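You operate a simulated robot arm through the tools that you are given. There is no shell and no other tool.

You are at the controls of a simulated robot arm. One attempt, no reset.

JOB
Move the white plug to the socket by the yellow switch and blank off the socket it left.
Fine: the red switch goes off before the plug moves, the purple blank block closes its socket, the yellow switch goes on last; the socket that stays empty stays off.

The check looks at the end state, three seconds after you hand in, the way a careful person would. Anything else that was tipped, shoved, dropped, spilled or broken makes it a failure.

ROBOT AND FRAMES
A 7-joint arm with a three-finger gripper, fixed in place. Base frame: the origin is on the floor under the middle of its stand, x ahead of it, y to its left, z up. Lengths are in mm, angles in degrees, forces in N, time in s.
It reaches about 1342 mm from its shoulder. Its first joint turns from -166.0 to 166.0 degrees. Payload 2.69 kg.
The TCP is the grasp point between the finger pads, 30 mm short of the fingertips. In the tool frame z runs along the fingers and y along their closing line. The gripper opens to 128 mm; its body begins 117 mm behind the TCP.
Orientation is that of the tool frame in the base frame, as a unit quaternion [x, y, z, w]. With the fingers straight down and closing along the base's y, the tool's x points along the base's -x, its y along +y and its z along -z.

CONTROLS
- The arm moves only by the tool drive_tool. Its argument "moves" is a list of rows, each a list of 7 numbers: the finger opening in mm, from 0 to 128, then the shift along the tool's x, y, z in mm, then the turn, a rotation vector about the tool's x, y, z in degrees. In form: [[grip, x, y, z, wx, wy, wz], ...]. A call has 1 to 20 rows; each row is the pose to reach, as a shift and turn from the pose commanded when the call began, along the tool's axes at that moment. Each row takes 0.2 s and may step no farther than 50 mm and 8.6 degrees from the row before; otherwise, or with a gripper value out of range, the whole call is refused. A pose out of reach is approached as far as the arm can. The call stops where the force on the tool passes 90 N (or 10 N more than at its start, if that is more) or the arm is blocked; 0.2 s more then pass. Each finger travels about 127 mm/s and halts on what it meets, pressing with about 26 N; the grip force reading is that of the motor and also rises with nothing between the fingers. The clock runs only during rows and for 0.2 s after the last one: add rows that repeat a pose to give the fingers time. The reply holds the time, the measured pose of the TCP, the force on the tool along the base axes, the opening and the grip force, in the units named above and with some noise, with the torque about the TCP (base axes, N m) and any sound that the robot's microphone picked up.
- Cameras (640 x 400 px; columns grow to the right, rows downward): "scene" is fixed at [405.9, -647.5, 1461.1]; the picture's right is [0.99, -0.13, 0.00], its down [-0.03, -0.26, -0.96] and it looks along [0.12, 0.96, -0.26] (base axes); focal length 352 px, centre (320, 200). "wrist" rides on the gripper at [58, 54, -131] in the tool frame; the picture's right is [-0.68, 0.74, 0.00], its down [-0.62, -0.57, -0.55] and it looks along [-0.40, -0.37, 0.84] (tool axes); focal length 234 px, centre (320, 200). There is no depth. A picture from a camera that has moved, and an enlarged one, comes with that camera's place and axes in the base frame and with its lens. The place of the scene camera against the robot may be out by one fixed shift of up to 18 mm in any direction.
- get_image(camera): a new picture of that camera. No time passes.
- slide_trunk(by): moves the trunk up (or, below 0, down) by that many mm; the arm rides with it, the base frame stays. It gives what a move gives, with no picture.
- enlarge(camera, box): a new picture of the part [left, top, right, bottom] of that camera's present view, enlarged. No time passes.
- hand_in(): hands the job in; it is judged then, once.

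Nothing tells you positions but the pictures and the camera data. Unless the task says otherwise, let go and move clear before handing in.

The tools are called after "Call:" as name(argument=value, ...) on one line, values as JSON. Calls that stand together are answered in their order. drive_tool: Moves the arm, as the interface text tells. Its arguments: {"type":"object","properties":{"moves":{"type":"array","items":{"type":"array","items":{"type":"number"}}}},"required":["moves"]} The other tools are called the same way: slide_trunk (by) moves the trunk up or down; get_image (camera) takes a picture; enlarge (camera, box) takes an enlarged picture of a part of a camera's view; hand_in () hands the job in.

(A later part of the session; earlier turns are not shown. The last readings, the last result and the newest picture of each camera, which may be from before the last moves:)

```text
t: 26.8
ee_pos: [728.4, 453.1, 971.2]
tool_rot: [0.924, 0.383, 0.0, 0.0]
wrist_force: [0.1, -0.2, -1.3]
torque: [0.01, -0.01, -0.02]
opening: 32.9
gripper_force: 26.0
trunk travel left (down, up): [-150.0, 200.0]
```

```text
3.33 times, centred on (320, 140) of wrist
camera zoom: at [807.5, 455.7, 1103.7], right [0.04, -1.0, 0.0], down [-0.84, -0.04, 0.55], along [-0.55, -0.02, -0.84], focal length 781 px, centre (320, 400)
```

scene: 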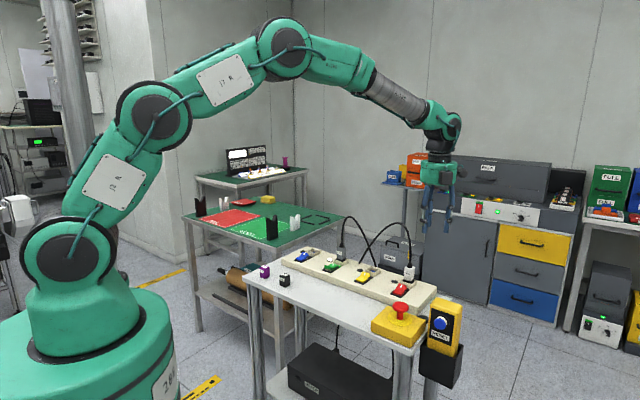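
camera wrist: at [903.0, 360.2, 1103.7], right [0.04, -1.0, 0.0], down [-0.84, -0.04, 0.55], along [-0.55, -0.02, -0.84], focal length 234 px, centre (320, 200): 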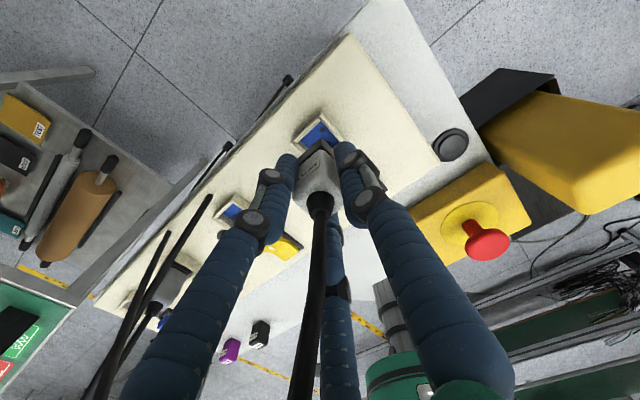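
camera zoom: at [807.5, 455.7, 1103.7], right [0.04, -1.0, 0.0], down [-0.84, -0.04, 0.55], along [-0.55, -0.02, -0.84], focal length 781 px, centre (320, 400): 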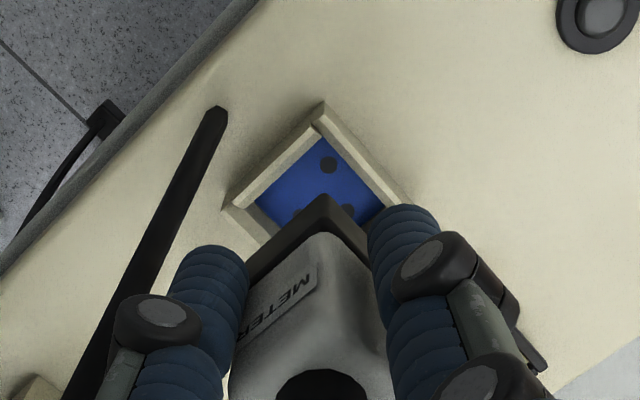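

The image now matches the reference exactly. Lowering the plug in stages.

Call:
drive_tool(moves=[[0, 0, 0, 8, 0, 0, 0], [0, 0, 0, 16, 0, 0, 0], [0, 0, 0, 24, 0, 0, 0], [0, 0, 0, 30, 0, 0, 0], [0, 0, 0, 34, 0, 0, 0], [0, 0, 0, 37, 0, 0, 0], [0, 0, 0, 37, 0, 0, 0]])

Call:
enlarge(camera="wrist", box=[220, 90, 420, 230])

Call:
enlarge(camera="scene", box=[340, 235, 410, 295])

```text
t: 28.4
ee_pos: [728.8, 452.7, 934.8]
tool_rot: [0.924, 0.383, 0.0, 0.0]
wrist_force: [-0.8, -0.3, -0.1]
torque: [0.0, 0.0, 0.02]
opening: 32.9
gripper_force: 26.6
trunk travel left (down, up): [-150.0, 200.0]
```

```text
2.86 times, centred on (320, 160) of wrist
camera zoom: at [807.7, 456.5, 1066.8], right [0.04, -1.0, 0.0], down [-0.84, -0.04, 0.55], along [-0.55, -0.02, -0.84], focal length 669 px, centre (320, 314)
```

zoom: 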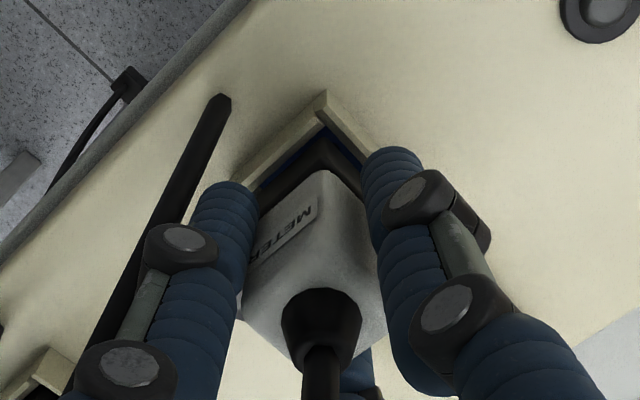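

```text
6.67 times, centred on (375, 265) of scene
camera zoom: at [405.9, -647.5, 1461.1], right [0.99, -0.13, 0.0], down [-0.03, -0.26, -0.96], along [0.12, 0.96, -0.26], focal length 2344 px, centre (-47, -233)
```

zoom: 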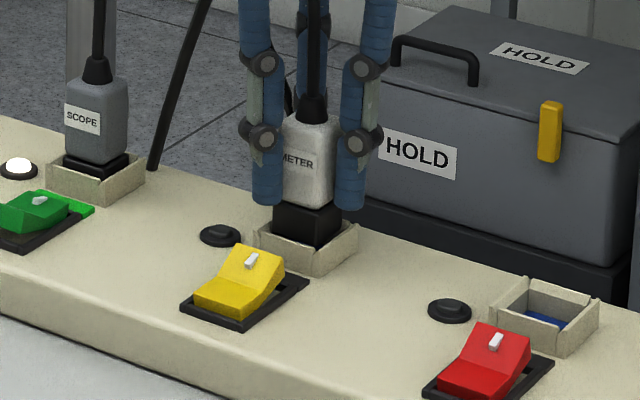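

The base is just entering the socket mouth without contact, but the arm settled about 1 mm off toward +y compared with the reference. I'll correct that before going deeper.

Call:
drive_tool(moves=[[0, -0.9, 0.6, 0, 0, 0, 0], [0, -0.9, 0.6, 0, 0, 0, 0], [0, -0.9, 0.6, 0, 0, 0, 0]])

Call:
enlarge(camera="wrist", box=[220, 90, 420, 230])

```text
t: 29.2
ee_pos: [729.5, 451.9, 934.9]
tool_rot: [0.924, 0.383, 0.0, 0.0]
wrist_force: [-0.6, -0.1, -1.3]
torque: [0.03, -0.01, 0.03]
opening: 32.7
gripper_force: 26.3
trunk travel left (down, up): [-150.0, 200.0]
```

```text
2.86 times, centred on (320, 160) of wrist
camera zoom: at [807.7, 455.1, 1066.6], right [0.04, -1.0, 0.0], down [-0.84, -0.04, 0.55], along [-0.55, -0.02, -0.84], focal length 669 px, centre (320, 314)
```

zoom: 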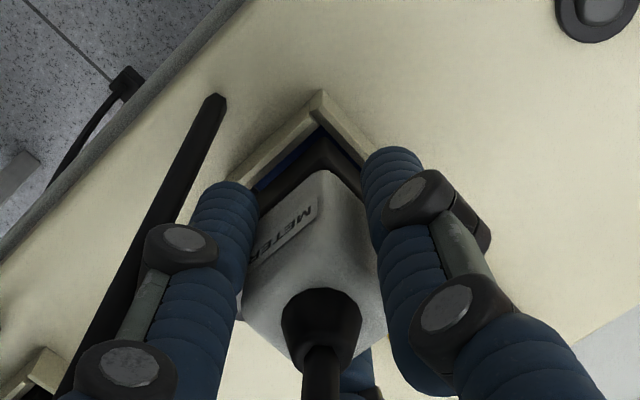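

Aligned to within half a millimetre of the reference. Lowering the last 13 mm to the seat.

Call:
drive_tool(moves=[[0, 0, 0, 3, 0, 0, 0], [0, 0, 0, 6, 0, 0, 0], [0, 0, 0, 8, 0, 0, 0], [0, 0, 0, 10, 0, 0, 0], [0, 0, 0, 12, 0, 0, 0], [0, 0, 0, 13, 0, 0, 0], [0, 0, 0, 13, 0, 0, 0]])

Call:
enlarge(camera="wrist", box=[220, 90, 420, 230])

Call:
enlarge(camera="scene", box=[340, 235, 410, 295])

```text
t: 30.8
ee_pos: [728.1, 452.5, 922.1]
tool_rot: [0.924, 0.383, 0.001, 0.0]
wrist_force: [-0.7, 0.1, 2.0]
torque: [0.02, 0.04, 0.02]
opening: 33.0
gripper_force: 25.4
trunk travel left (down, up): [-150.0, 200.0]
```

```text
2.86 times, centred on (320, 160) of wrist
camera zoom: at [808.1, 454.8, 1053.8], right [0.04, -1.0, 0.0], down [-0.84, -0.04, 0.55], along [-0.55, -0.02, -0.84], focal length 669 px, centre (320, 314)
```

zoom: 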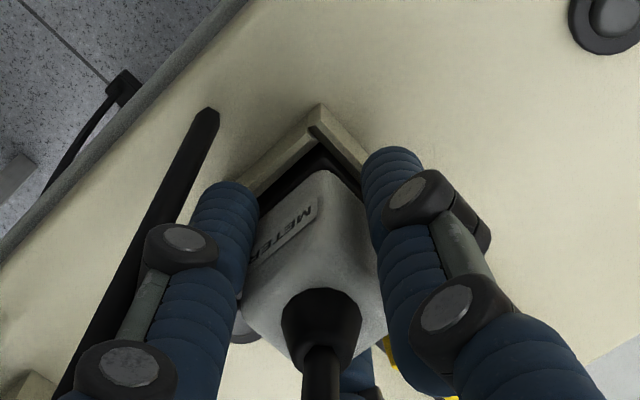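

```text
6.67 times, centred on (375, 265) of scene
camera zoom: at [405.9, -647.5, 1461.1], right [0.99, -0.13, 0.0], down [-0.03, -0.26, -0.96], along [0.12, 0.96, -0.26], focal length 2344 px, centre (-47, -233)
```

zoom: 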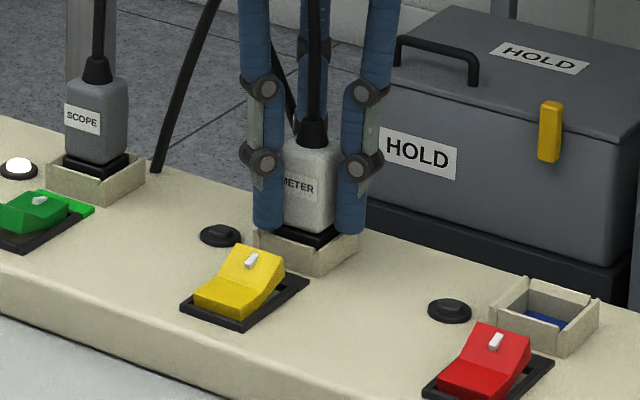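

It is down to the seated height with light contact. I'll press a little to be sure it is fully home.

Call:
drive_tool(moves=[[0, 0, 0, 1, 0, 0, 0], [0, 0, 0, 2, 0, 0, 0], [0, 0, 0, 3, 0, 0, 0], [0, 0, 0, 3, 0, 0, 0]])

Call:
enlarge(camera="scene", box=[340, 235, 410, 295])

Call:
enlarge(camera="wrist", box=[220, 90, 420, 230])

```text
t: 31.8
ee_pos: [729.6, 452.6, 921.3]
tool_rot: [0.924, 0.383, 0.001, -0.001]
wrist_force: [0.2, -2.9, 21.7]
torque: [-0.11, 0.02, -0.01]
opening: 32.7
gripper_force: 26.4
trunk travel left (down, up): [-150.0, 200.0]
```

```text
6.67 times, centred on (375, 265) of scene
camera zoom: at [405.9, -647.5, 1461.1], right [0.99, -0.13, 0.0], down [-0.03, -0.26, -0.96], along [0.12, 0.96, -0.26], focal length 2344 px, centre (-47, -233)
```

zoom: 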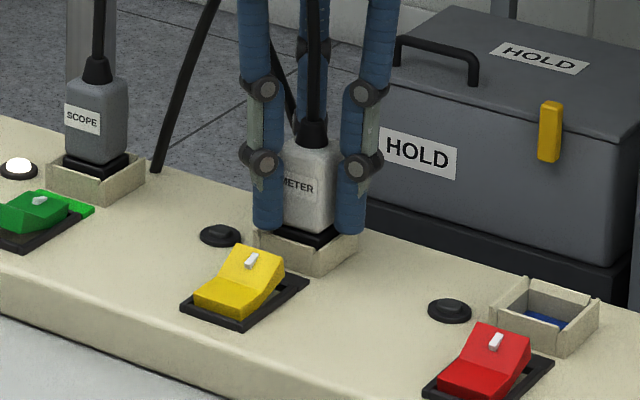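

```text
2.86 times, centred on (320, 160) of wrist
camera zoom: at [807.6, 454.6, 1053.8], right [0.04, -1.0, 0.0], down [-0.84, -0.04, 0.55], along [-0.55, -0.02, -0.84], focal length 669 px, centre (320, 314)
```

zoom: 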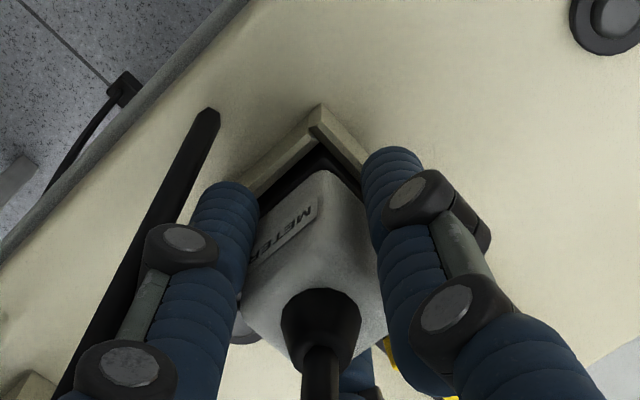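

The plug bottomed out at exactly the height it had in the red socket, so it is seated. I'll relieve the push, open just enough to clear it, and rise straight up.

Call:
drive_tool(moves=[[0, 0, 0, -3, 0, 0, 0], [20, 0, 0, -3, 0, 0, 0], [35, 0, 0, -3, 0, 0, 0], [48, 0, 0, -3, 0, 0, 0], [50, 0, 0, -3, 0, 0, 0], [50, 0, 0, -3, 0, 0, 0]])

Call:
enlarge(camera="wrist", box=[220, 90, 420, 230])

Call:
enlarge(camera="scene", box=[300, 200, 420, 300])

```text
t: 33.2
ee_pos: [728.0, 451.2, 921.8]
tool_rot: [0.924, 0.383, 0.0, 0.0]
wrist_force: [-0.4, 0.5, -0.4]
torque: [-0.01, -0.01, 0.01]
opening: 50.0
gripper_force: 0.2
trunk travel left (down, up): [-150.0, 200.0]
```

```text
2.86 times, centred on (320, 160) of wrist
camera zoom: at [807.4, 454.9, 1053.9], right [0.04, -1.0, 0.0], down [-0.84, -0.04, 0.55], along [-0.55, -0.02, -0.84], focal length 669 px, centre (320, 314)
```

zoom: 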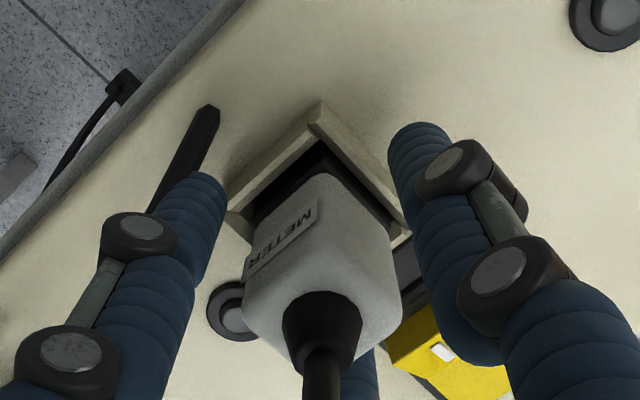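

```text
4.00 times, centred on (360, 250) of scene
camera zoom: at [405.9, -647.5, 1461.1], right [0.99, -0.13, 0.0], down [-0.03, -0.26, -0.96], along [0.12, 0.96, -0.26], focal length 1406 px, centre (160, 0)
```

zoom: 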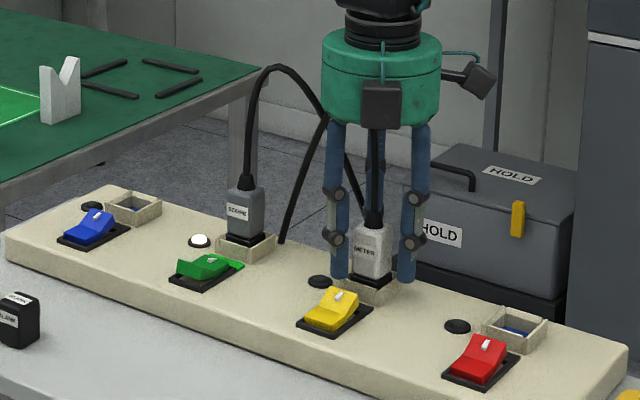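

Released, and the plug stays seated. Rising straight up past the cord.

Call:
drive_tool(moves=[[50, 0, 0, -15, 0, 0, 0], [50, 0, 0, -40, 0, 0, 0], [50, 0, 0, -70, 0, 0, 0], [50, 0, 0, -105, 0, 0, 0], [50, 0, 0, -145, 0, 0, 0], [50, 0, 0, -185, 0, 0, 0], [50, 0, 0, -225, 0, 0, 0], [50, 0, 0, -240, 0, 0, 0]])

Call:
enlarge(camera="scene", box=[240, 170, 440, 300])

```text
t: 35.0
ee_pos: [728.2, 452.1, 1163.5]
tool_rot: [0.924, 0.383, 0.0, 0.0]
wrist_force: [0.1, 0.2, -0.8]
torque: [0.03, -0.02, 0.01]
opening: 50.2
gripper_force: 0.1
trunk travel left (down, up): [-150.0, 200.0]
```

```text
3.08 times, centred on (340, 235) of scene
camera zoom: at [405.9, -647.5, 1461.1], right [0.99, -0.13, 0.0], down [-0.03, -0.26, -0.96], along [0.12, 0.96, -0.26], focal length 1082 px, centre (258, 92)
```

zoom: 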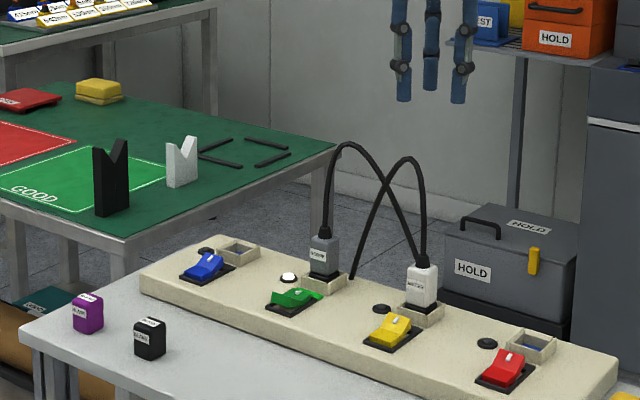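

The white plug now stands in the yellow socket. Next I move over to the purple blank for a close look.

Call:
drive_tool(moves=[[50, -24.8, -35.7, 0, 0, 0, 0], [50, -49.6, -71.4, 0, 0, 0, 0], [50, -74.4, -107.1, 0, 0, 0, 0], [50, -99.3, -142.8, 0, 0, 0, 0], [50, -124.1, -178.5, 10, 0, 0, 0], [50, -148.9, -214.2, 25, 0, 0, 0], [50, -173.7, -250, 45, 0, 0, 0], [50, -198.5, -285.7, 65, 0, 0, 0], [50, -223.4, -321.4, 85, 0, 0, 0], [50, -248.2, -357.1, 105, 0, 0, 0], [50, -248.2, -357.1, 120, 0, 0, 0], [50, -248.2, -357.1, 120, 0, 0, 0], [50, -248.2, -357.1, 120, 0, 0, 0]])

Call:
get_image(camera="wrist")

Call:
enlarge(camera="scene", box=[240, 170, 400, 300])

```text
t: 37.8
ee_pos: [387.1, 426.3, 1019.3]
tool_rot: [0.913, 0.405, -0.012, -0.041]
wrist_force: [0.3, 0.2, 0.1]
torque: [-0.08, 0.06, 0.0]
opening: 49.9
gripper_force: 0.2
out of reach, approached as far as the arm can: row 3, 4, 5, 6, 7, 8, 9, 10, 11, 12, 13
trunk travel left (down, up): [-150.0, 200.0]
```

```text
taken
camera wrist: at [473.0, 425.5, 1147.0], right [0.09, -0.99, -0.07], down [-0.8, -0.11, 0.59], along [-0.59, 0.0, -0.81], focal length 234 px, centre (320, 200)
```

wrist: 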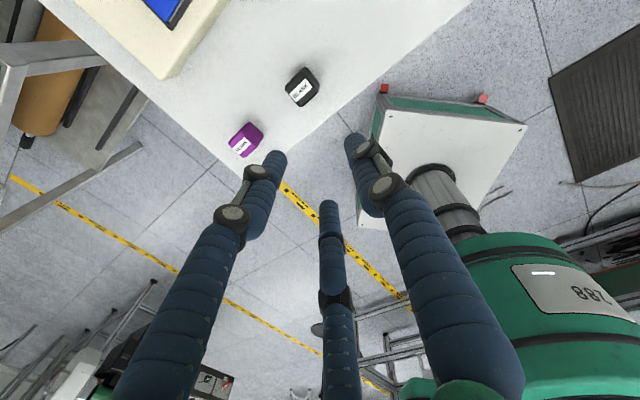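

```text
3.08 times, centred on (320, 235) of scene
camera zoom: at [405.9, -647.5, 1461.1], right [0.99, -0.13, 0.0], down [-0.03, -0.26, -0.96], along [0.12, 0.96, -0.26], focal length 1082 px, centre (320, 92)
```

zoom: 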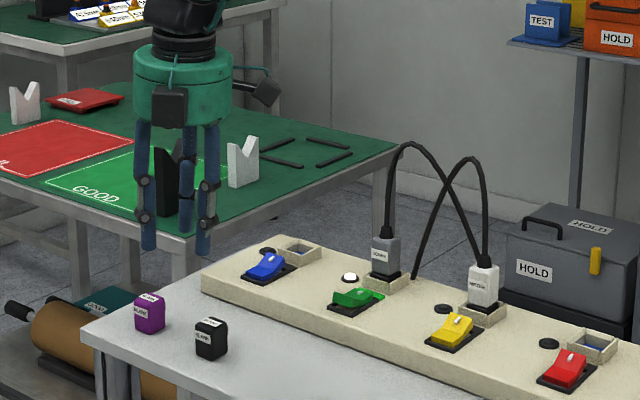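

The wrist roll limit stops this yaw so far left, so the hand ended up tilted short of the block, with nothing touched. While here I'll zoom in on the blanks to read their size and angle, then turn the hand back.

Call:
enlarge(camera="wrist", box=[210, 50, 350, 170])

Call:
enlarge(camera="scene", box=[250, 255, 310, 300])

```text
3.33 times, centred on (280, 110) of wrist
camera zoom: at [473.0, 425.5, 1147.0], right [0.09, -0.99, -0.07], down [-0.8, -0.11, 0.59], along [-0.59, 0.0, -0.81], focal length 781 px, centre (453, 500)
```

zoom: 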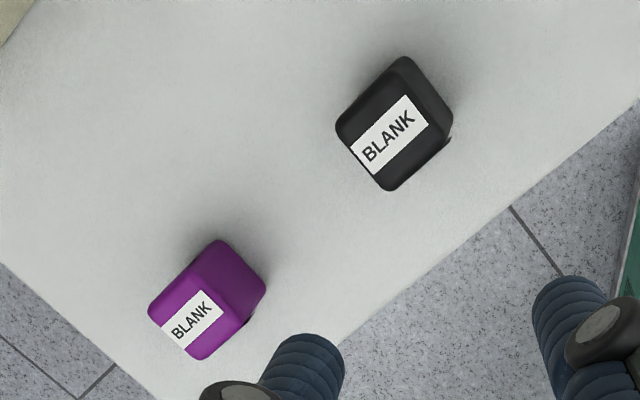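

```text
8.89 times, centred on (280, 278) of scene
camera zoom: at [405.9, -647.5, 1461.1], right [0.99, -0.13, 0.0], down [-0.03, -0.26, -0.96], along [0.12, 0.96, -0.26], focal length 3126 px, centre (676, -489)
```

zoom: 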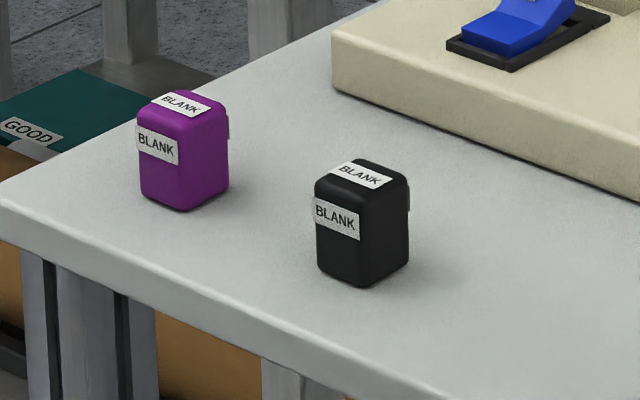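

The blanks are plain rounded boxes (~28 mm square, ~45 mm tall), roughly aligned with the table. I'll back off upward and turn the hand back by 170° the way it came.

Call:
drive_tool(moves=[[50, -4, 44, -20, 0, 0, -8.5], [50, -8, 88, -40, 0, 0, -17], [50, -11, 130, -60, 0, 0, -25.5], [50, -11, 134, -80, 0, 0, -34], [50, -11, 134, -80, 0, 0, -42.5], [50, -11, 134, -80, 0, 0, -51], [50, -11, 134, -80, 0, 0, -59.5], [50, -11, 134, -80, 0, 0, -68], [50, -11, 134, -80, 0, 0, -76.5], [50, -11, 134, -80, 0, 0, -85], [50, -11, 134, -80, 0, 0, -93.5], [50, -11, 134, -80, 0, 0, -102], [50, -11, 134, -80, 0, 0, -110.5], [50, -11, 134, -80, 0, 0, -119], [50, -11, 134, -80, 0, 0, -127.5], [50, -11, 134, -80, 0, 0, -136], [50, -11, 134, -80, 0, 0, -144.5], [50, -11, 134, -80, 0, 0, -153], [50, -11, 134, -80, 0, 0, -161.5], [50, -11, 134, -80, 0, 0, -170]])

Call:
get_image(camera="wrist")

Call:
get_image(camera="scene")

```text
t: 42.0
ee_pos: [483.0, 324.5, 1086.6]
tool_rot: [-0.324, 0.945, 0.039, -0.015]
wrist_force: [-0.2, 0.8, -0.3]
torque: [0.01, 0.01, -0.04]
opening: 49.9
gripper_force: 0.0
trunk travel left (down, up): [-150.0, 200.0]
```

```text
taken
camera wrist: at [411.2, 322.3, 1222.0], right [0.08, 0.99, 0.06], down [0.86, -0.1, 0.5], along [0.5, 0.01, -0.87], focal length 234 px, centre (320, 200)
```

wrist: 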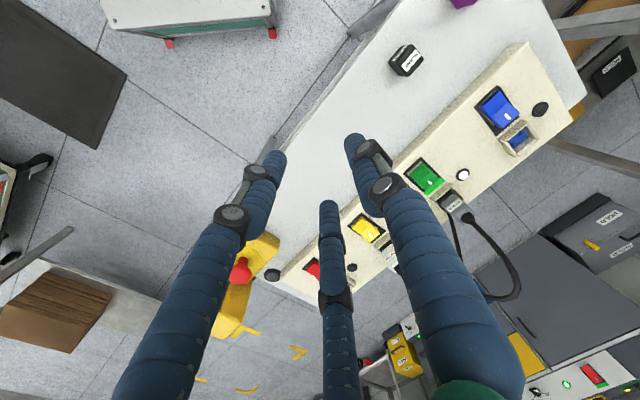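

```text
taken
```

scene: 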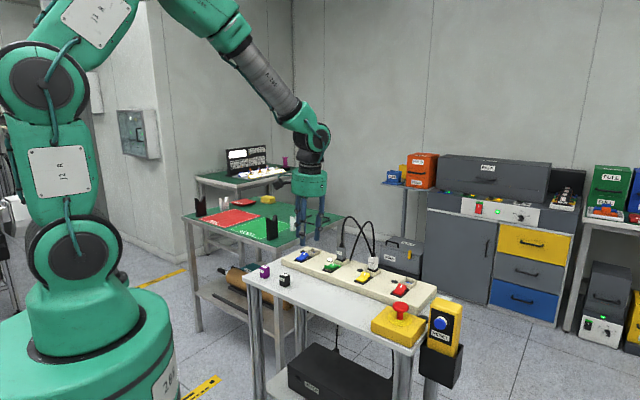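

The reached, slightly tilted pose became the new reference. I'll straighten the hand to vertical with the single finger on the −u side and move above the blanks.

Call:
drive_tool(moves=[[50, -9, 37, 0, 1, 0, -1.5], [50, -18, 74, 10, 2, 0, -3], [50, -27, 111, 25, 3, 0, -4.5], [50, -36, 148, 40, 4, 0.1, -6], [50, -45, 185, 58, 4.78, 0.12, -7.14], [50, -52.5, 219.8, 75.4, 4.78, 0.12, -7.14], [50, -52.5, 219.8, 75.4, 4.78, 0.12, -7.14], [50, -52.5, 219.8, 75.4, 4.78, 0.12, -7.14]])

Call:
get_image(camera="wrist")

Call:
enlarge(camera="wrist", box=[260, 40, 400, 160])

```text
t: 43.8
ee_pos: [384.4, 535.3, 1029.5]
tool_rot: [-0.381, 0.924, 0.001, 0.0]
wrist_force: [0.2, 0.2, 0.4]
torque: [0.04, 0.01, -0.01]
opening: 49.9
gripper_force: 0.0
trunk travel left (down, up): [-150.0, 200.0]
```

```text
taken
camera wrist: at [306.2, 532.3, 1161.4], right [-0.04, 1.0, 0.0], down [0.84, 0.03, 0.55], along [0.55, 0.02, -0.84], focal length 234 px, centre (320, 200)
```

wrist: 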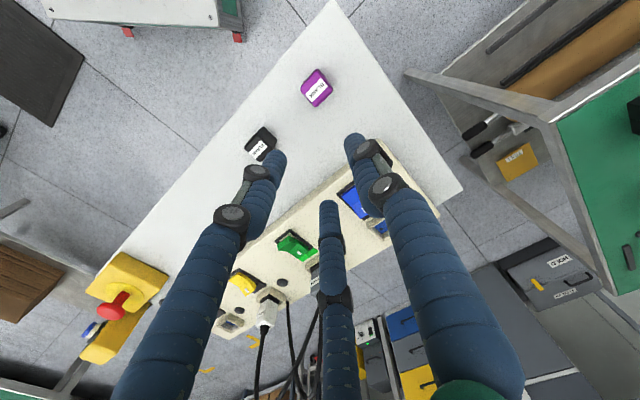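

```text
3.33 times, centred on (330, 100) of wrist
camera zoom: at [306.2, 532.3, 1161.4], right [-0.04, 1.0, 0.0], down [0.84, 0.03, 0.55], along [0.55, 0.02, -0.84], focal length 781 px, centre (287, 533)
```

zoom: 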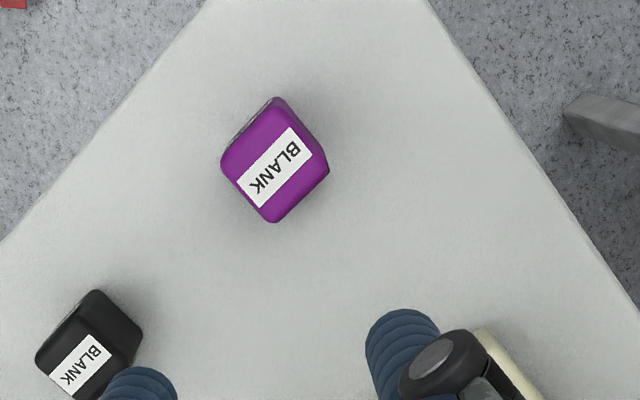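

Now the purple blank is in clear view. Zooming further to measure its centre, angle and height.

Call:
enlarge(camera="wrist", box=[295, 60, 345, 115])

Call:
enlarge(camera="scene", box=[255, 257, 280, 285])

```text
7.27 times, centred on (320, 88) of wrist
camera zoom: at [306.2, 532.3, 1161.4], right [-0.04, 1.0, 0.0], down [0.84, 0.03, 0.55], along [0.55, 0.02, -0.84], focal length 1703 px, centre (320, 1018)
```

zoom: 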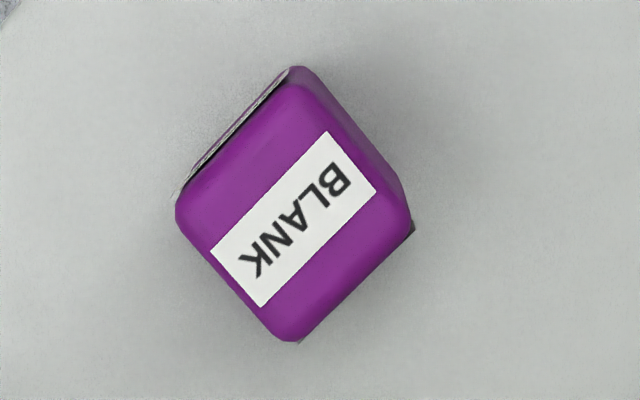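

```text
14.29 times, centred on (268, 271) of scene
camera zoom: at [405.9, -647.5, 1461.1], right [0.99, -0.13, 0.0], down [-0.03, -0.26, -0.96], along [0.12, 0.96, -0.26], focal length 5023 px, centre (1070, -814)
```

zoom: 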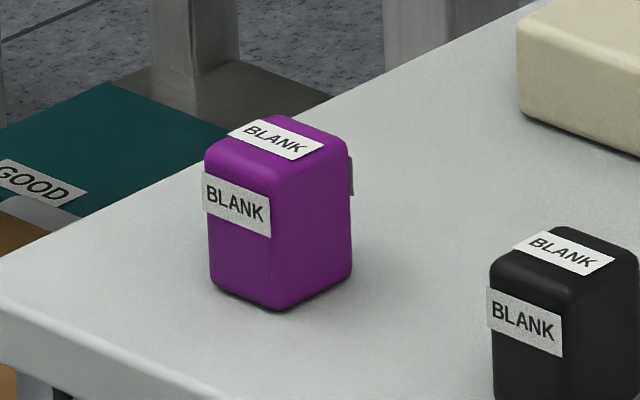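

Purple blank: centre ≈ (344.7, 530.1), top z≈884, about 26 mm square, about 1° off the board angle. I'll go over it with 60 mm opening and stop partway to check.

Call:
drive_tool(moves=[[60, 16, 12.6, 0, 0, 0, 0], [60, 32.3, 25.2, 0, 0, 0, 0], [60, 32.3, 25.2, 30, 0, 0, 0], [60, 32.3, 25.2, 60, 0, 0, 0], [60, 32.3, 25.2, 85, 0, 0, 0], [60, 32.3, 25.2, 85, 0, 0, 0], [60, 32.3, 25.2, 85, 0, 0, 0]])

Call:
enlarge(camera="wrist", box=[220, 90, 420, 230])

Call:
enlarge(camera="scene", box=[230, 220, 310, 295])

```text
t: 45.4
ee_pos: [344.8, 529.3, 943.1]
tool_rot: [-0.382, 0.924, 0.001, -0.001]
wrist_force: [-0.3, -1.0, -0.7]
torque: [-0.02, 0.0, -0.01]
opening: 60.1
gripper_force: 0.0
trunk travel left (down, up): [-150.0, 200.0]
```

```text
2.86 times, centred on (320, 160) of wrist
camera zoom: at [265.2, 526.9, 1075.6], right [-0.04, 1.0, 0.0], down [0.84, 0.03, 0.55], along [0.55, 0.02, -0.84], focal length 669 px, centre (320, 314)
```

zoom: 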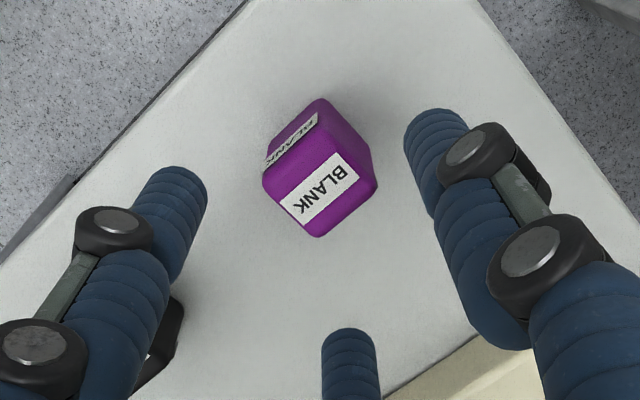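

```text
5.33 times, centred on (270, 258) of scene
camera zoom: at [405.9, -647.5, 1461.1], right [0.99, -0.13, 0.0], down [-0.03, -0.26, -0.96], along [0.12, 0.96, -0.26], focal length 1875 px, centre (587, -107)
```

zoom: 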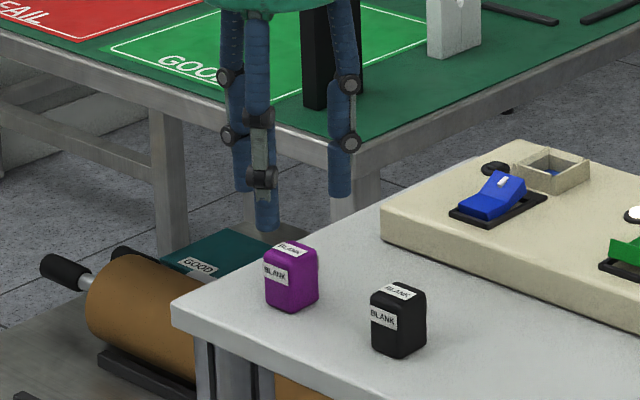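

Well centred. Descending to grip height (TCP ≈ 900) and closing on the purple blank.

Call:
drive_tool(moves=[[60, 0, 0, 15, 0, 0, 0], [60, 0, 0, 30, 0, 0, 0], [60, 0, 0, 40, 0, 0, 0], [60, 0, 0, 44, 0, 0, 0], [60, 0, 0, 44, 0, 0, 0], [50, 0, 0, 44, 0, 0, 0], [42, 0, 0, 44, 0, 0, 0], [36, 0, 0, 44, 0, 0, 0], [30, 0, 0, 44, 0, 0, 0], [20, 0, 0, 44, 0, 0, 0], [0, 0, 0, 44, 0, 0, 0], [0, 0, 0, 44, 0, 0, 0]])

Call:
enlarge(camera="wrist", box=[220, 90, 420, 230])

Call:
enlarge(camera="scene", box=[230, 220, 310, 295])

```text
t: 48.0
ee_pos: [345.2, 530.7, 899.5]
tool_rot: [-0.382, 0.924, 0.001, -0.001]
wrist_force: [-1.0, 0.0, -1.2]
torque: [0.0, -0.01, -0.01]
opening: 32.8
gripper_force: 26.0
trunk travel left (down, up): [-150.0, 200.0]
```

```text
2.86 times, centred on (320, 160) of wrist
camera zoom: at [266.1, 527.1, 1032.2], right [-0.04, 1.0, 0.0], down [0.84, 0.03, 0.55], along [0.55, 0.02, -0.84], focal length 669 px, centre (320, 314)
```

zoom: 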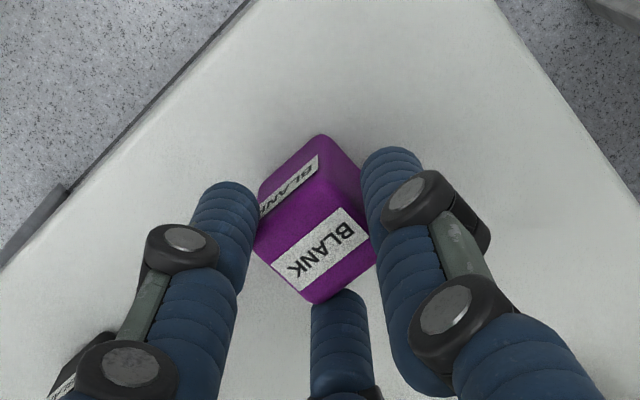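

```text
5.33 times, centred on (270, 258) of scene
camera zoom: at [405.9, -647.5, 1461.1], right [0.99, -0.13, 0.0], down [-0.03, -0.26, -0.96], along [0.12, 0.96, -0.26], focal length 1875 px, centre (587, -107)
```

zoom: 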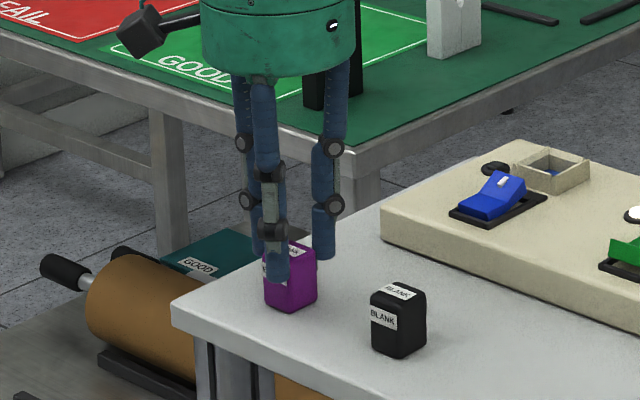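

Gripped at the same opening as the plug (≈33). I'll lift it and check that it hangs square.

Call:
drive_tool(moves=[[0, 0, 0, 0, 0, 0, 0], [0, 0, 0, -4, 0, 0, 0], [0, 0, 0, -10, 0, 0, 0], [0, 0, 0, -20, 0, 0, 0], [0, 0, 0, -40, 0, 0, 0], [0, 0, 0, -60, 0, 0, 0], [0, 0, 0, -60, 0, 0, 0]])

Call:
enlarge(camera="wrist", box=[220, 90, 420, 230])

Call:
enlarge(camera="scene", box=[230, 200, 310, 290])

```text
t: 49.6
ee_pos: [346.5, 528.6, 959.8]
tool_rot: [-0.382, 0.924, 0.001, -0.001]
wrist_force: [0.3, 0.4, 0.1]
torque: [0.0, 0.0, -0.02]
opening: 32.7
gripper_force: 26.0
trunk travel left (down, up): [-150.0, 200.0]
```

```text
2.86 times, centred on (320, 160) of wrist
camera zoom: at [266.3, 525.9, 1093.0], right [-0.04, 1.0, 0.0], down [0.84, 0.03, 0.55], along [0.55, 0.02, -0.84], focal length 669 px, centre (320, 314)
```

zoom: 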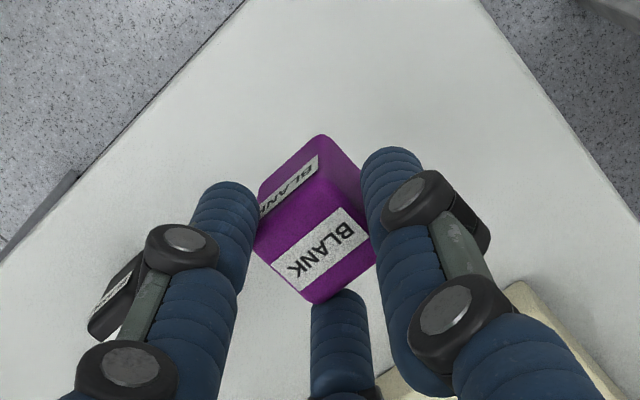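

```text
4.44 times, centred on (270, 245) of scene
camera zoom: at [405.9, -647.5, 1461.1], right [0.99, -0.13, 0.0], down [-0.03, -0.26, -0.96], along [0.12, 0.96, -0.26], focal length 1563 px, centre (542, 0)
```

zoom: 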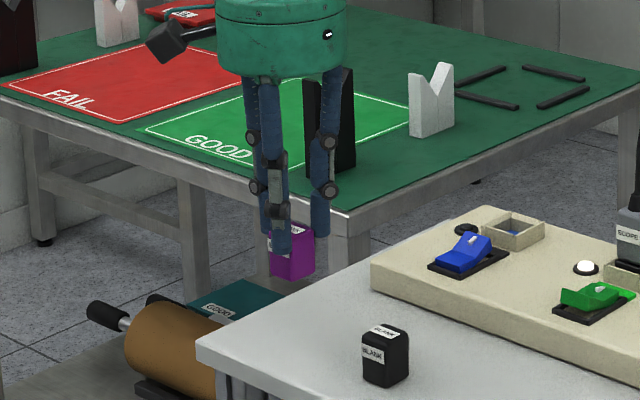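

The purple blank hangs square in the grip. Now I'll carry it high over the cords to above the red socket.

Call:
drive_tool(moves=[[0, 0, 0, -40, 0, 0, 0], [0, 0, 0, -80, 0, 0, 0], [0, 0, 0, -120, 0, 0, 0], [0, 0, 0, -160, 0, 0, 0], [0, 0, 0, -198, 0, 0, 0], [0, -18.2, -38.5, -198, 0, 0, 0], [0, -36.5, -77.1, -198, 0, 0, 0], [0, -54.7, -115.6, -198, 0, 0, 0], [0, -73, -154.1, -198, 0, 0, 0], [0, -91.2, -192.7, -198, 0, 0, 0], [0, -109.5, -231.2, -198, 0, 0, 0], [0, -127.7, -269.7, -198, 0, 0, 0], [0, -145.9, -308.3, -198, 0, 0, 0], [0, -164.2, -346.8, -198, 0, 0, 0], [0, -182.4, -385.3, -198, 0, 0, 0], [0, -200.7, -423.9, -198, 0, 0, 0], [0, -218.9, -462.4, -198, 0, 0, 0], [0, -218.9, -462.4, -198, 0, 0, 0], [0, -218.9, -462.4, -198, 0, 0, 0]])

Call:
get_image(camera="wrist")

Call:
enlarge(camera="scene", box=[300, 180, 460, 310])

```text
t: 53.6
ee_pos: [827.9, 355.7, 1154.7]
tool_rot: [-0.381, 0.924, 0.0, 0.0]
wrist_force: [0.4, 0.3, 0.5]
torque: [0.0, -0.03, 0.02]
opening: 32.6
gripper_force: 25.9
trunk travel left (down, up): [-150.0, 200.0]
```

```text
taken
camera wrist: at [747.4, 353.4, 1287.6], right [-0.04, 1.0, 0.0], down [0.84, 0.03, 0.55], along [0.55, 0.02, -0.84], focal length 234 px, centre (320, 200)
```

wrist: 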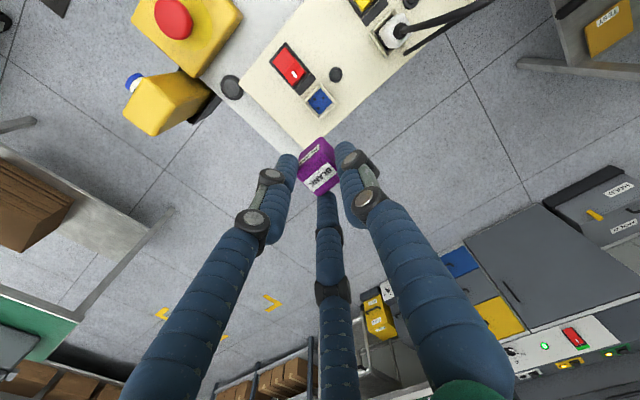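

```text
3.08 times, centred on (380, 245) of scene
camera zoom: at [405.9, -647.5, 1461.1], right [0.99, -0.13, 0.0], down [-0.03, -0.26, -0.96], along [0.12, 0.96, -0.26], focal length 1082 px, centre (135, 62)
```

zoom: 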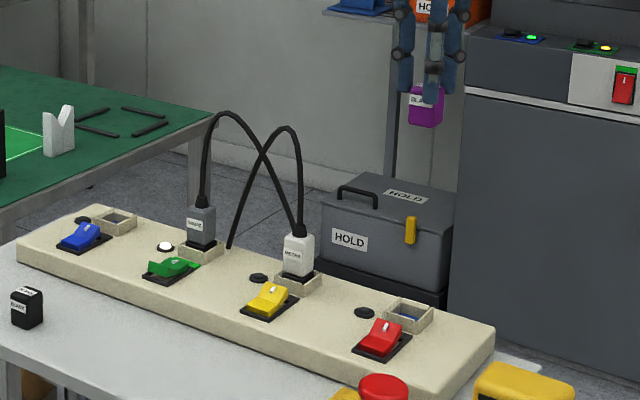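

I'm over the red socket, clear of everything. Descending to just above the rim for a close visual alignment.

Call:
drive_tool(moves=[[0, 0, 0, 40, 0, 0, 0], [0, 0, 0, 80, 0, 0, 0], [0, 0, 0, 120, 0, 0, 0], [0, 0, 0, 155, 0, 0, 0], [0, 0, 0, 180, 0, 0, 0], [0, 0, 0, 193, 0, 0, 0], [0, 0, 0, 193, 0, 0, 0], [0, 0, 0, 193, 0, 0, 0]])

Call:
enlarge(camera="wrist", box=[250, 80, 390, 200])

Call:
enlarge(camera="scene", box=[380, 240, 440, 300])

```text
t: 55.4
ee_pos: [827.5, 358.2, 963.5]
tool_rot: [-0.382, 0.924, 0.002, 0.001]
wrist_force: [0.1, -0.3, -0.7]
torque: [0.04, -0.02, 0.01]
opening: 32.7
gripper_force: 25.9
trunk travel left (down, up): [-150.0, 200.0]
```

```text
3.33 times, centred on (320, 140) of wrist
camera zoom: at [748.4, 354.3, 1095.9], right [-0.04, 1.0, 0.0], down [0.84, 0.03, 0.55], along [0.55, 0.02, -0.84], focal length 781 px, centre (320, 400)
```

zoom: 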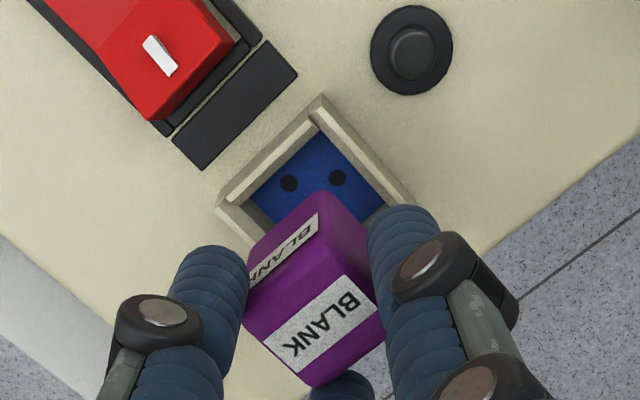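

```text
6.67 times, centred on (410, 270) of scene
camera zoom: at [405.9, -647.5, 1461.1], right [0.99, -0.13, 0.0], down [-0.03, -0.26, -0.96], along [0.12, 0.96, -0.26], focal length 2344 px, centre (-280, -267)
```

zoom: 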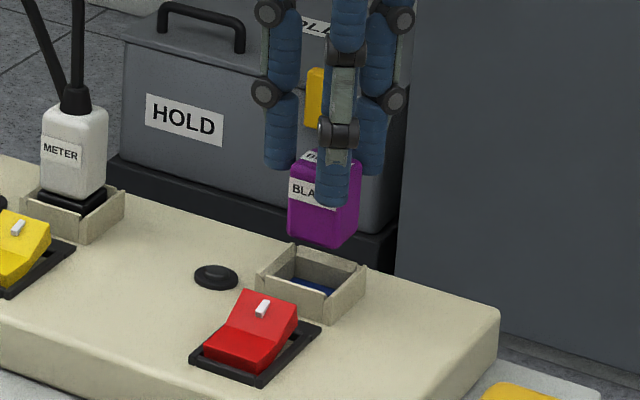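

I'm close above the socket. I need a finer zoom to compare the blank's lower edges with the socket mouth before lowering.

Call:
enlarge(camera="wrist", box=[280, 100, 360, 165])

Call:
enlarge(camera="scene", box=[395, 255, 430, 292])

```text
6.15 times, centred on (320, 132) of wrist
camera zoom: at [748.4, 354.3, 1095.9], right [-0.04, 1.0, 0.0], down [0.84, 0.03, 0.55], along [0.55, 0.02, -0.84], focal length 1441 px, centre (320, 615)
```

zoom: 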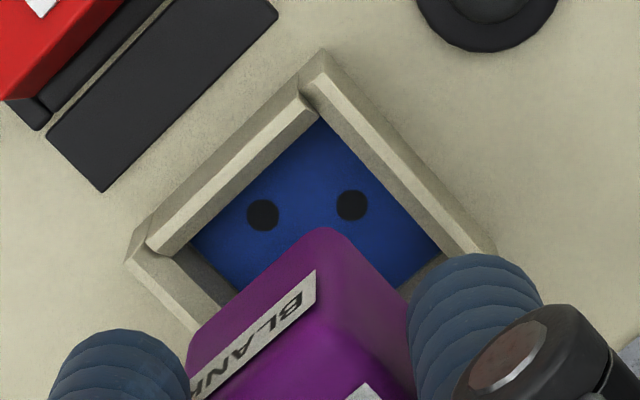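

```text
10.81 times, centred on (412, 274) of scene
camera zoom: at [405.9, -647.5, 1461.1], right [0.99, -0.13, 0.0], down [-0.03, -0.26, -0.96], along [0.12, 0.96, -0.26], focal length 3801 px, centre (-680, -595)
```

zoom: 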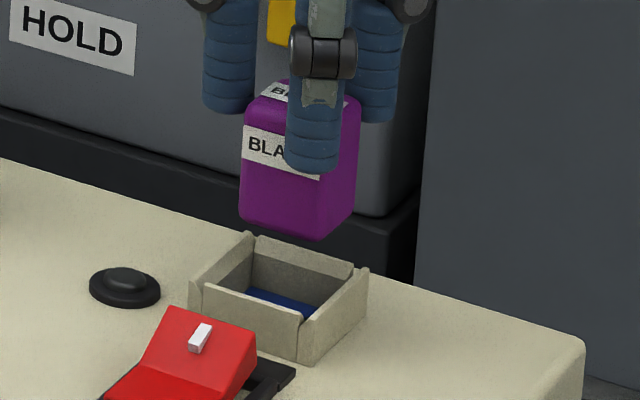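

Both views agree that the blank is about 6 mm too far toward +x. I'll shift back and come a bit lower for another check.

Call:
drive_tool(moves=[[0, 2.4, 1.5, 0, 0, 0, 0], [0, 4.8, 3, 0, 0, 0, 0], [0, 4.8, 3, 6, 0, 0, 0], [0, 4.8, 3, 12, 0, 0, 0], [0, 4.8, 3, 12, 0, 0, 0], [0, 4.8, 3, 12, 0, 0, 0]])

Call:
enlarge(camera="wrist", box=[280, 100, 360, 165])

Call:
enlarge(camera="scene", box=[395, 255, 430, 292])

```text
t: 56.8
ee_pos: [822.5, 355.3, 952.0]
tool_rot: [-0.382, 0.924, 0.0, 0.0]
wrist_force: [0.4, 0.0, -0.1]
torque: [0.0, 0.01, -0.01]
opening: 32.8
gripper_force: 25.9
trunk travel left (down, up): [-150.0, 200.0]
```

```text
6.15 times, centred on (320, 132) of wrist
camera zoom: at [742.9, 351.4, 1084.1], right [-0.04, 1.0, 0.0], down [0.84, 0.03, 0.55], along [0.55, 0.02, -0.84], focal length 1441 px, centre (320, 615)
```

zoom: 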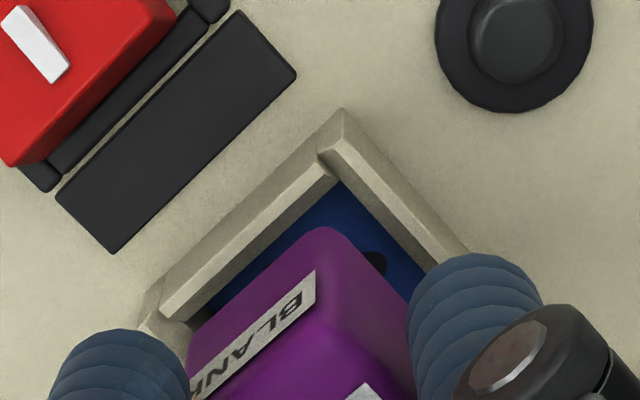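

```text
10.81 times, centred on (412, 274) of scene
camera zoom: at [405.9, -647.5, 1461.1], right [0.99, -0.13, 0.0], down [-0.03, -0.26, -0.96], along [0.12, 0.96, -0.26], focal length 3801 px, centre (-680, -595)
```

zoom: 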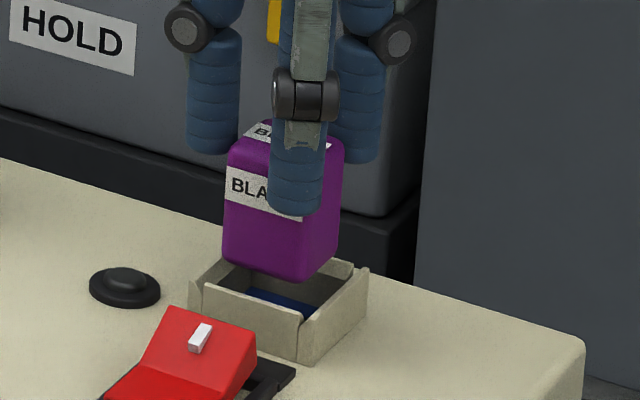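

Very close now. In x the scene view agrees within about 1 mm; in y the blank needs +2 mm. Correcting that, then checking again.

Call:
drive_tool(moves=[[0, -1.2, 1.9, 0, 0, 0, 0], [0, -1.2, 1.9, 0, 0, 0, 0], [0, -1.2, 1.9, 0, 0, 0, 0], [0, -1.2, 1.9, 0, 0, 0, 0]])

Call:
enlarge(camera="wrist", box=[280, 100, 360, 165])

Call:
enlarge(camera="scene", box=[395, 255, 430, 292])

```text
t: 57.8
ee_pos: [822.8, 357.5, 951.6]
tool_rot: [-0.381, 0.924, 0.001, 0.0]
wrist_force: [0.1, -0.1, -0.1]
torque: [0.01, -0.04, -0.01]
opening: 32.7
gripper_force: 25.9
trunk travel left (down, up): [-150.0, 200.0]
```

```text
6.15 times, centred on (320, 132) of wrist
camera zoom: at [742.6, 354.0, 1083.9], right [-0.04, 1.0, 0.0], down [0.84, 0.03, 0.55], along [0.55, 0.02, -0.84], focal length 1441 px, centre (320, 615)
```

zoom: 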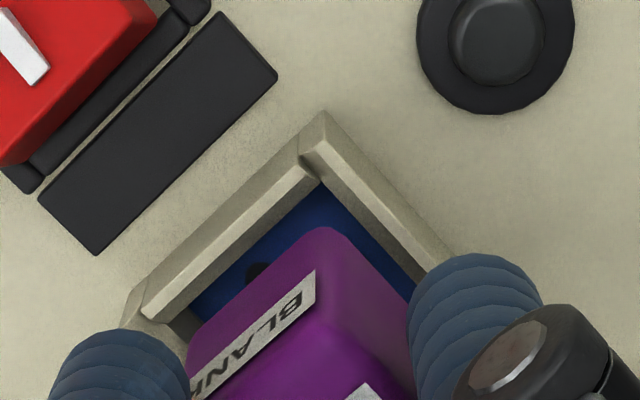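

```text
10.81 times, centred on (412, 274) of scene
camera zoom: at [405.9, -647.5, 1461.1], right [0.99, -0.13, 0.0], down [-0.03, -0.26, -0.96], along [0.12, 0.96, -0.26], focal length 3801 px, centre (-680, -595)
```

zoom: 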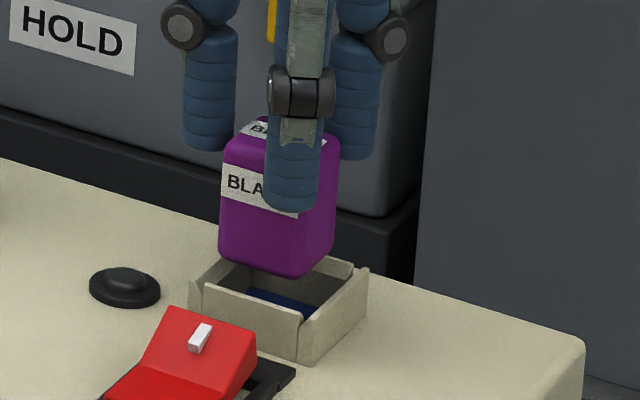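

Now balanced on both sides in both views. Lowering slowly into the socket.

Call:
drive_tool(moves=[[0, 0, 0, 4, 0, 0, 0], [0, 0, 0, 8, 0, 0, 0], [0, 0, 0, 11, 0, 0, 0], [0, 0, 0, 14, 0, 0, 0], [0, 0, 0, 17, 0, 0, 0], [0, 0, 0, 17, 0, 0, 0]])

Call:
enlarge(camera="wrist", box=[280, 100, 360, 165])

Call:
enlarge(camera="scene", box=[395, 255, 430, 292])

```text
t: 59.2
ee_pos: [821.3, 356.1, 934.6]
tool_rot: [-0.382, 0.924, 0.001, 0.0]
wrist_force: [4.9, -0.1, 1.3]
torque: [-0.03, -0.24, 0.07]
opening: 32.6
gripper_force: 26.0
trunk travel left (down, up): [-150.0, 200.0]
```

```text
6.15 times, centred on (320, 132) of wrist
camera zoom: at [742.1, 353.6, 1066.8], right [-0.04, 1.0, 0.0], down [0.84, 0.03, 0.55], along [0.55, 0.02, -0.84], focal length 1441 px, centre (320, 615)
```

zoom: 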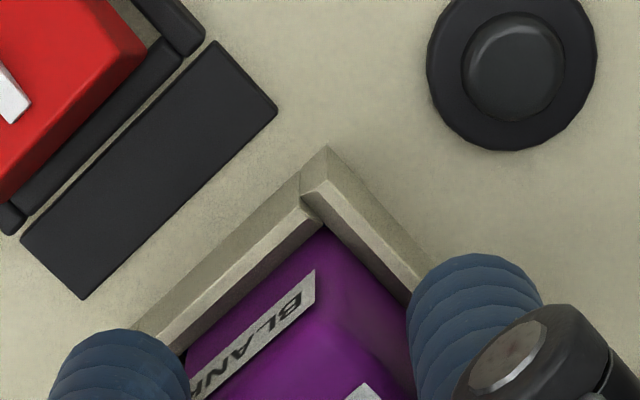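

```text
10.81 times, centred on (412, 274) of scene
camera zoom: at [405.9, -647.5, 1461.1], right [0.99, -0.13, 0.0], down [-0.03, -0.26, -0.96], along [0.12, 0.96, -0.26], focal length 3801 px, centre (-680, -595)
```

zoom: 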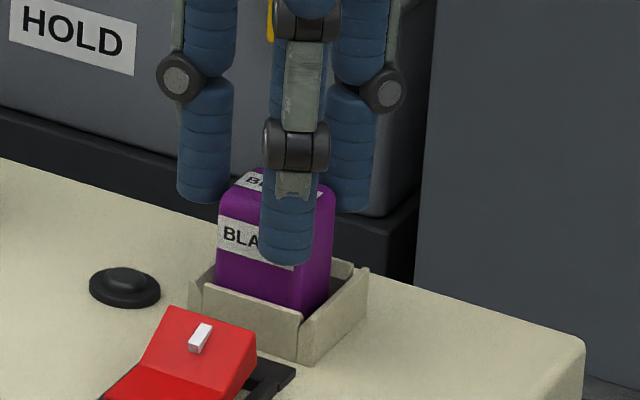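

The blank is in the mouth of the socket but rubbing lightly on the −x walls (4.9 N). I'll ease it +1.8 mm in x, then continue down.

Call:
drive_tool(moves=[[0, -1.2, -1.2, 0, 0, 0, 0], [0, -1.2, -1.2, 0, 0, 0, 0], [0, -1.2, -1.2, 0, 0, 0, 0]])

Call:
enlarge(camera="wrist", box=[280, 100, 360, 165])

```text
t: 60.0
ee_pos: [822.3, 358.3, 934.0]
tool_rot: [-0.381, 0.924, 0.002, 0.0]
wrist_force: [0.8, -0.3, -0.2]
torque: [0.02, 0.03, 0.0]
opening: 32.5
gripper_force: 26.1
trunk travel left (down, up): [-150.0, 200.0]
```

```text
6.15 times, centred on (320, 132) of wrist
camera zoom: at [743.5, 354.1, 1066.7], right [-0.04, 1.0, 0.0], down [0.84, 0.03, 0.55], along [0.55, 0.02, -0.84], focal length 1441 px, centre (320, 615)
```

zoom: 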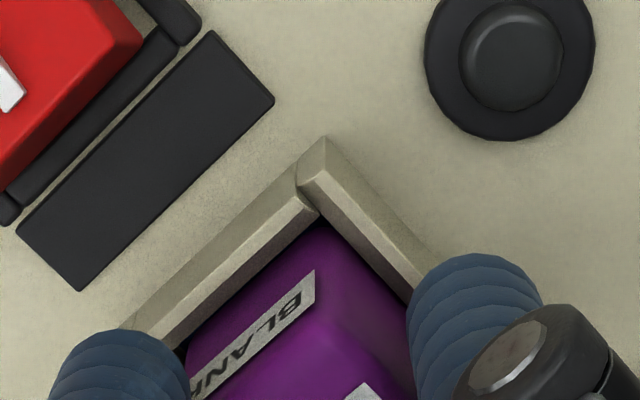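

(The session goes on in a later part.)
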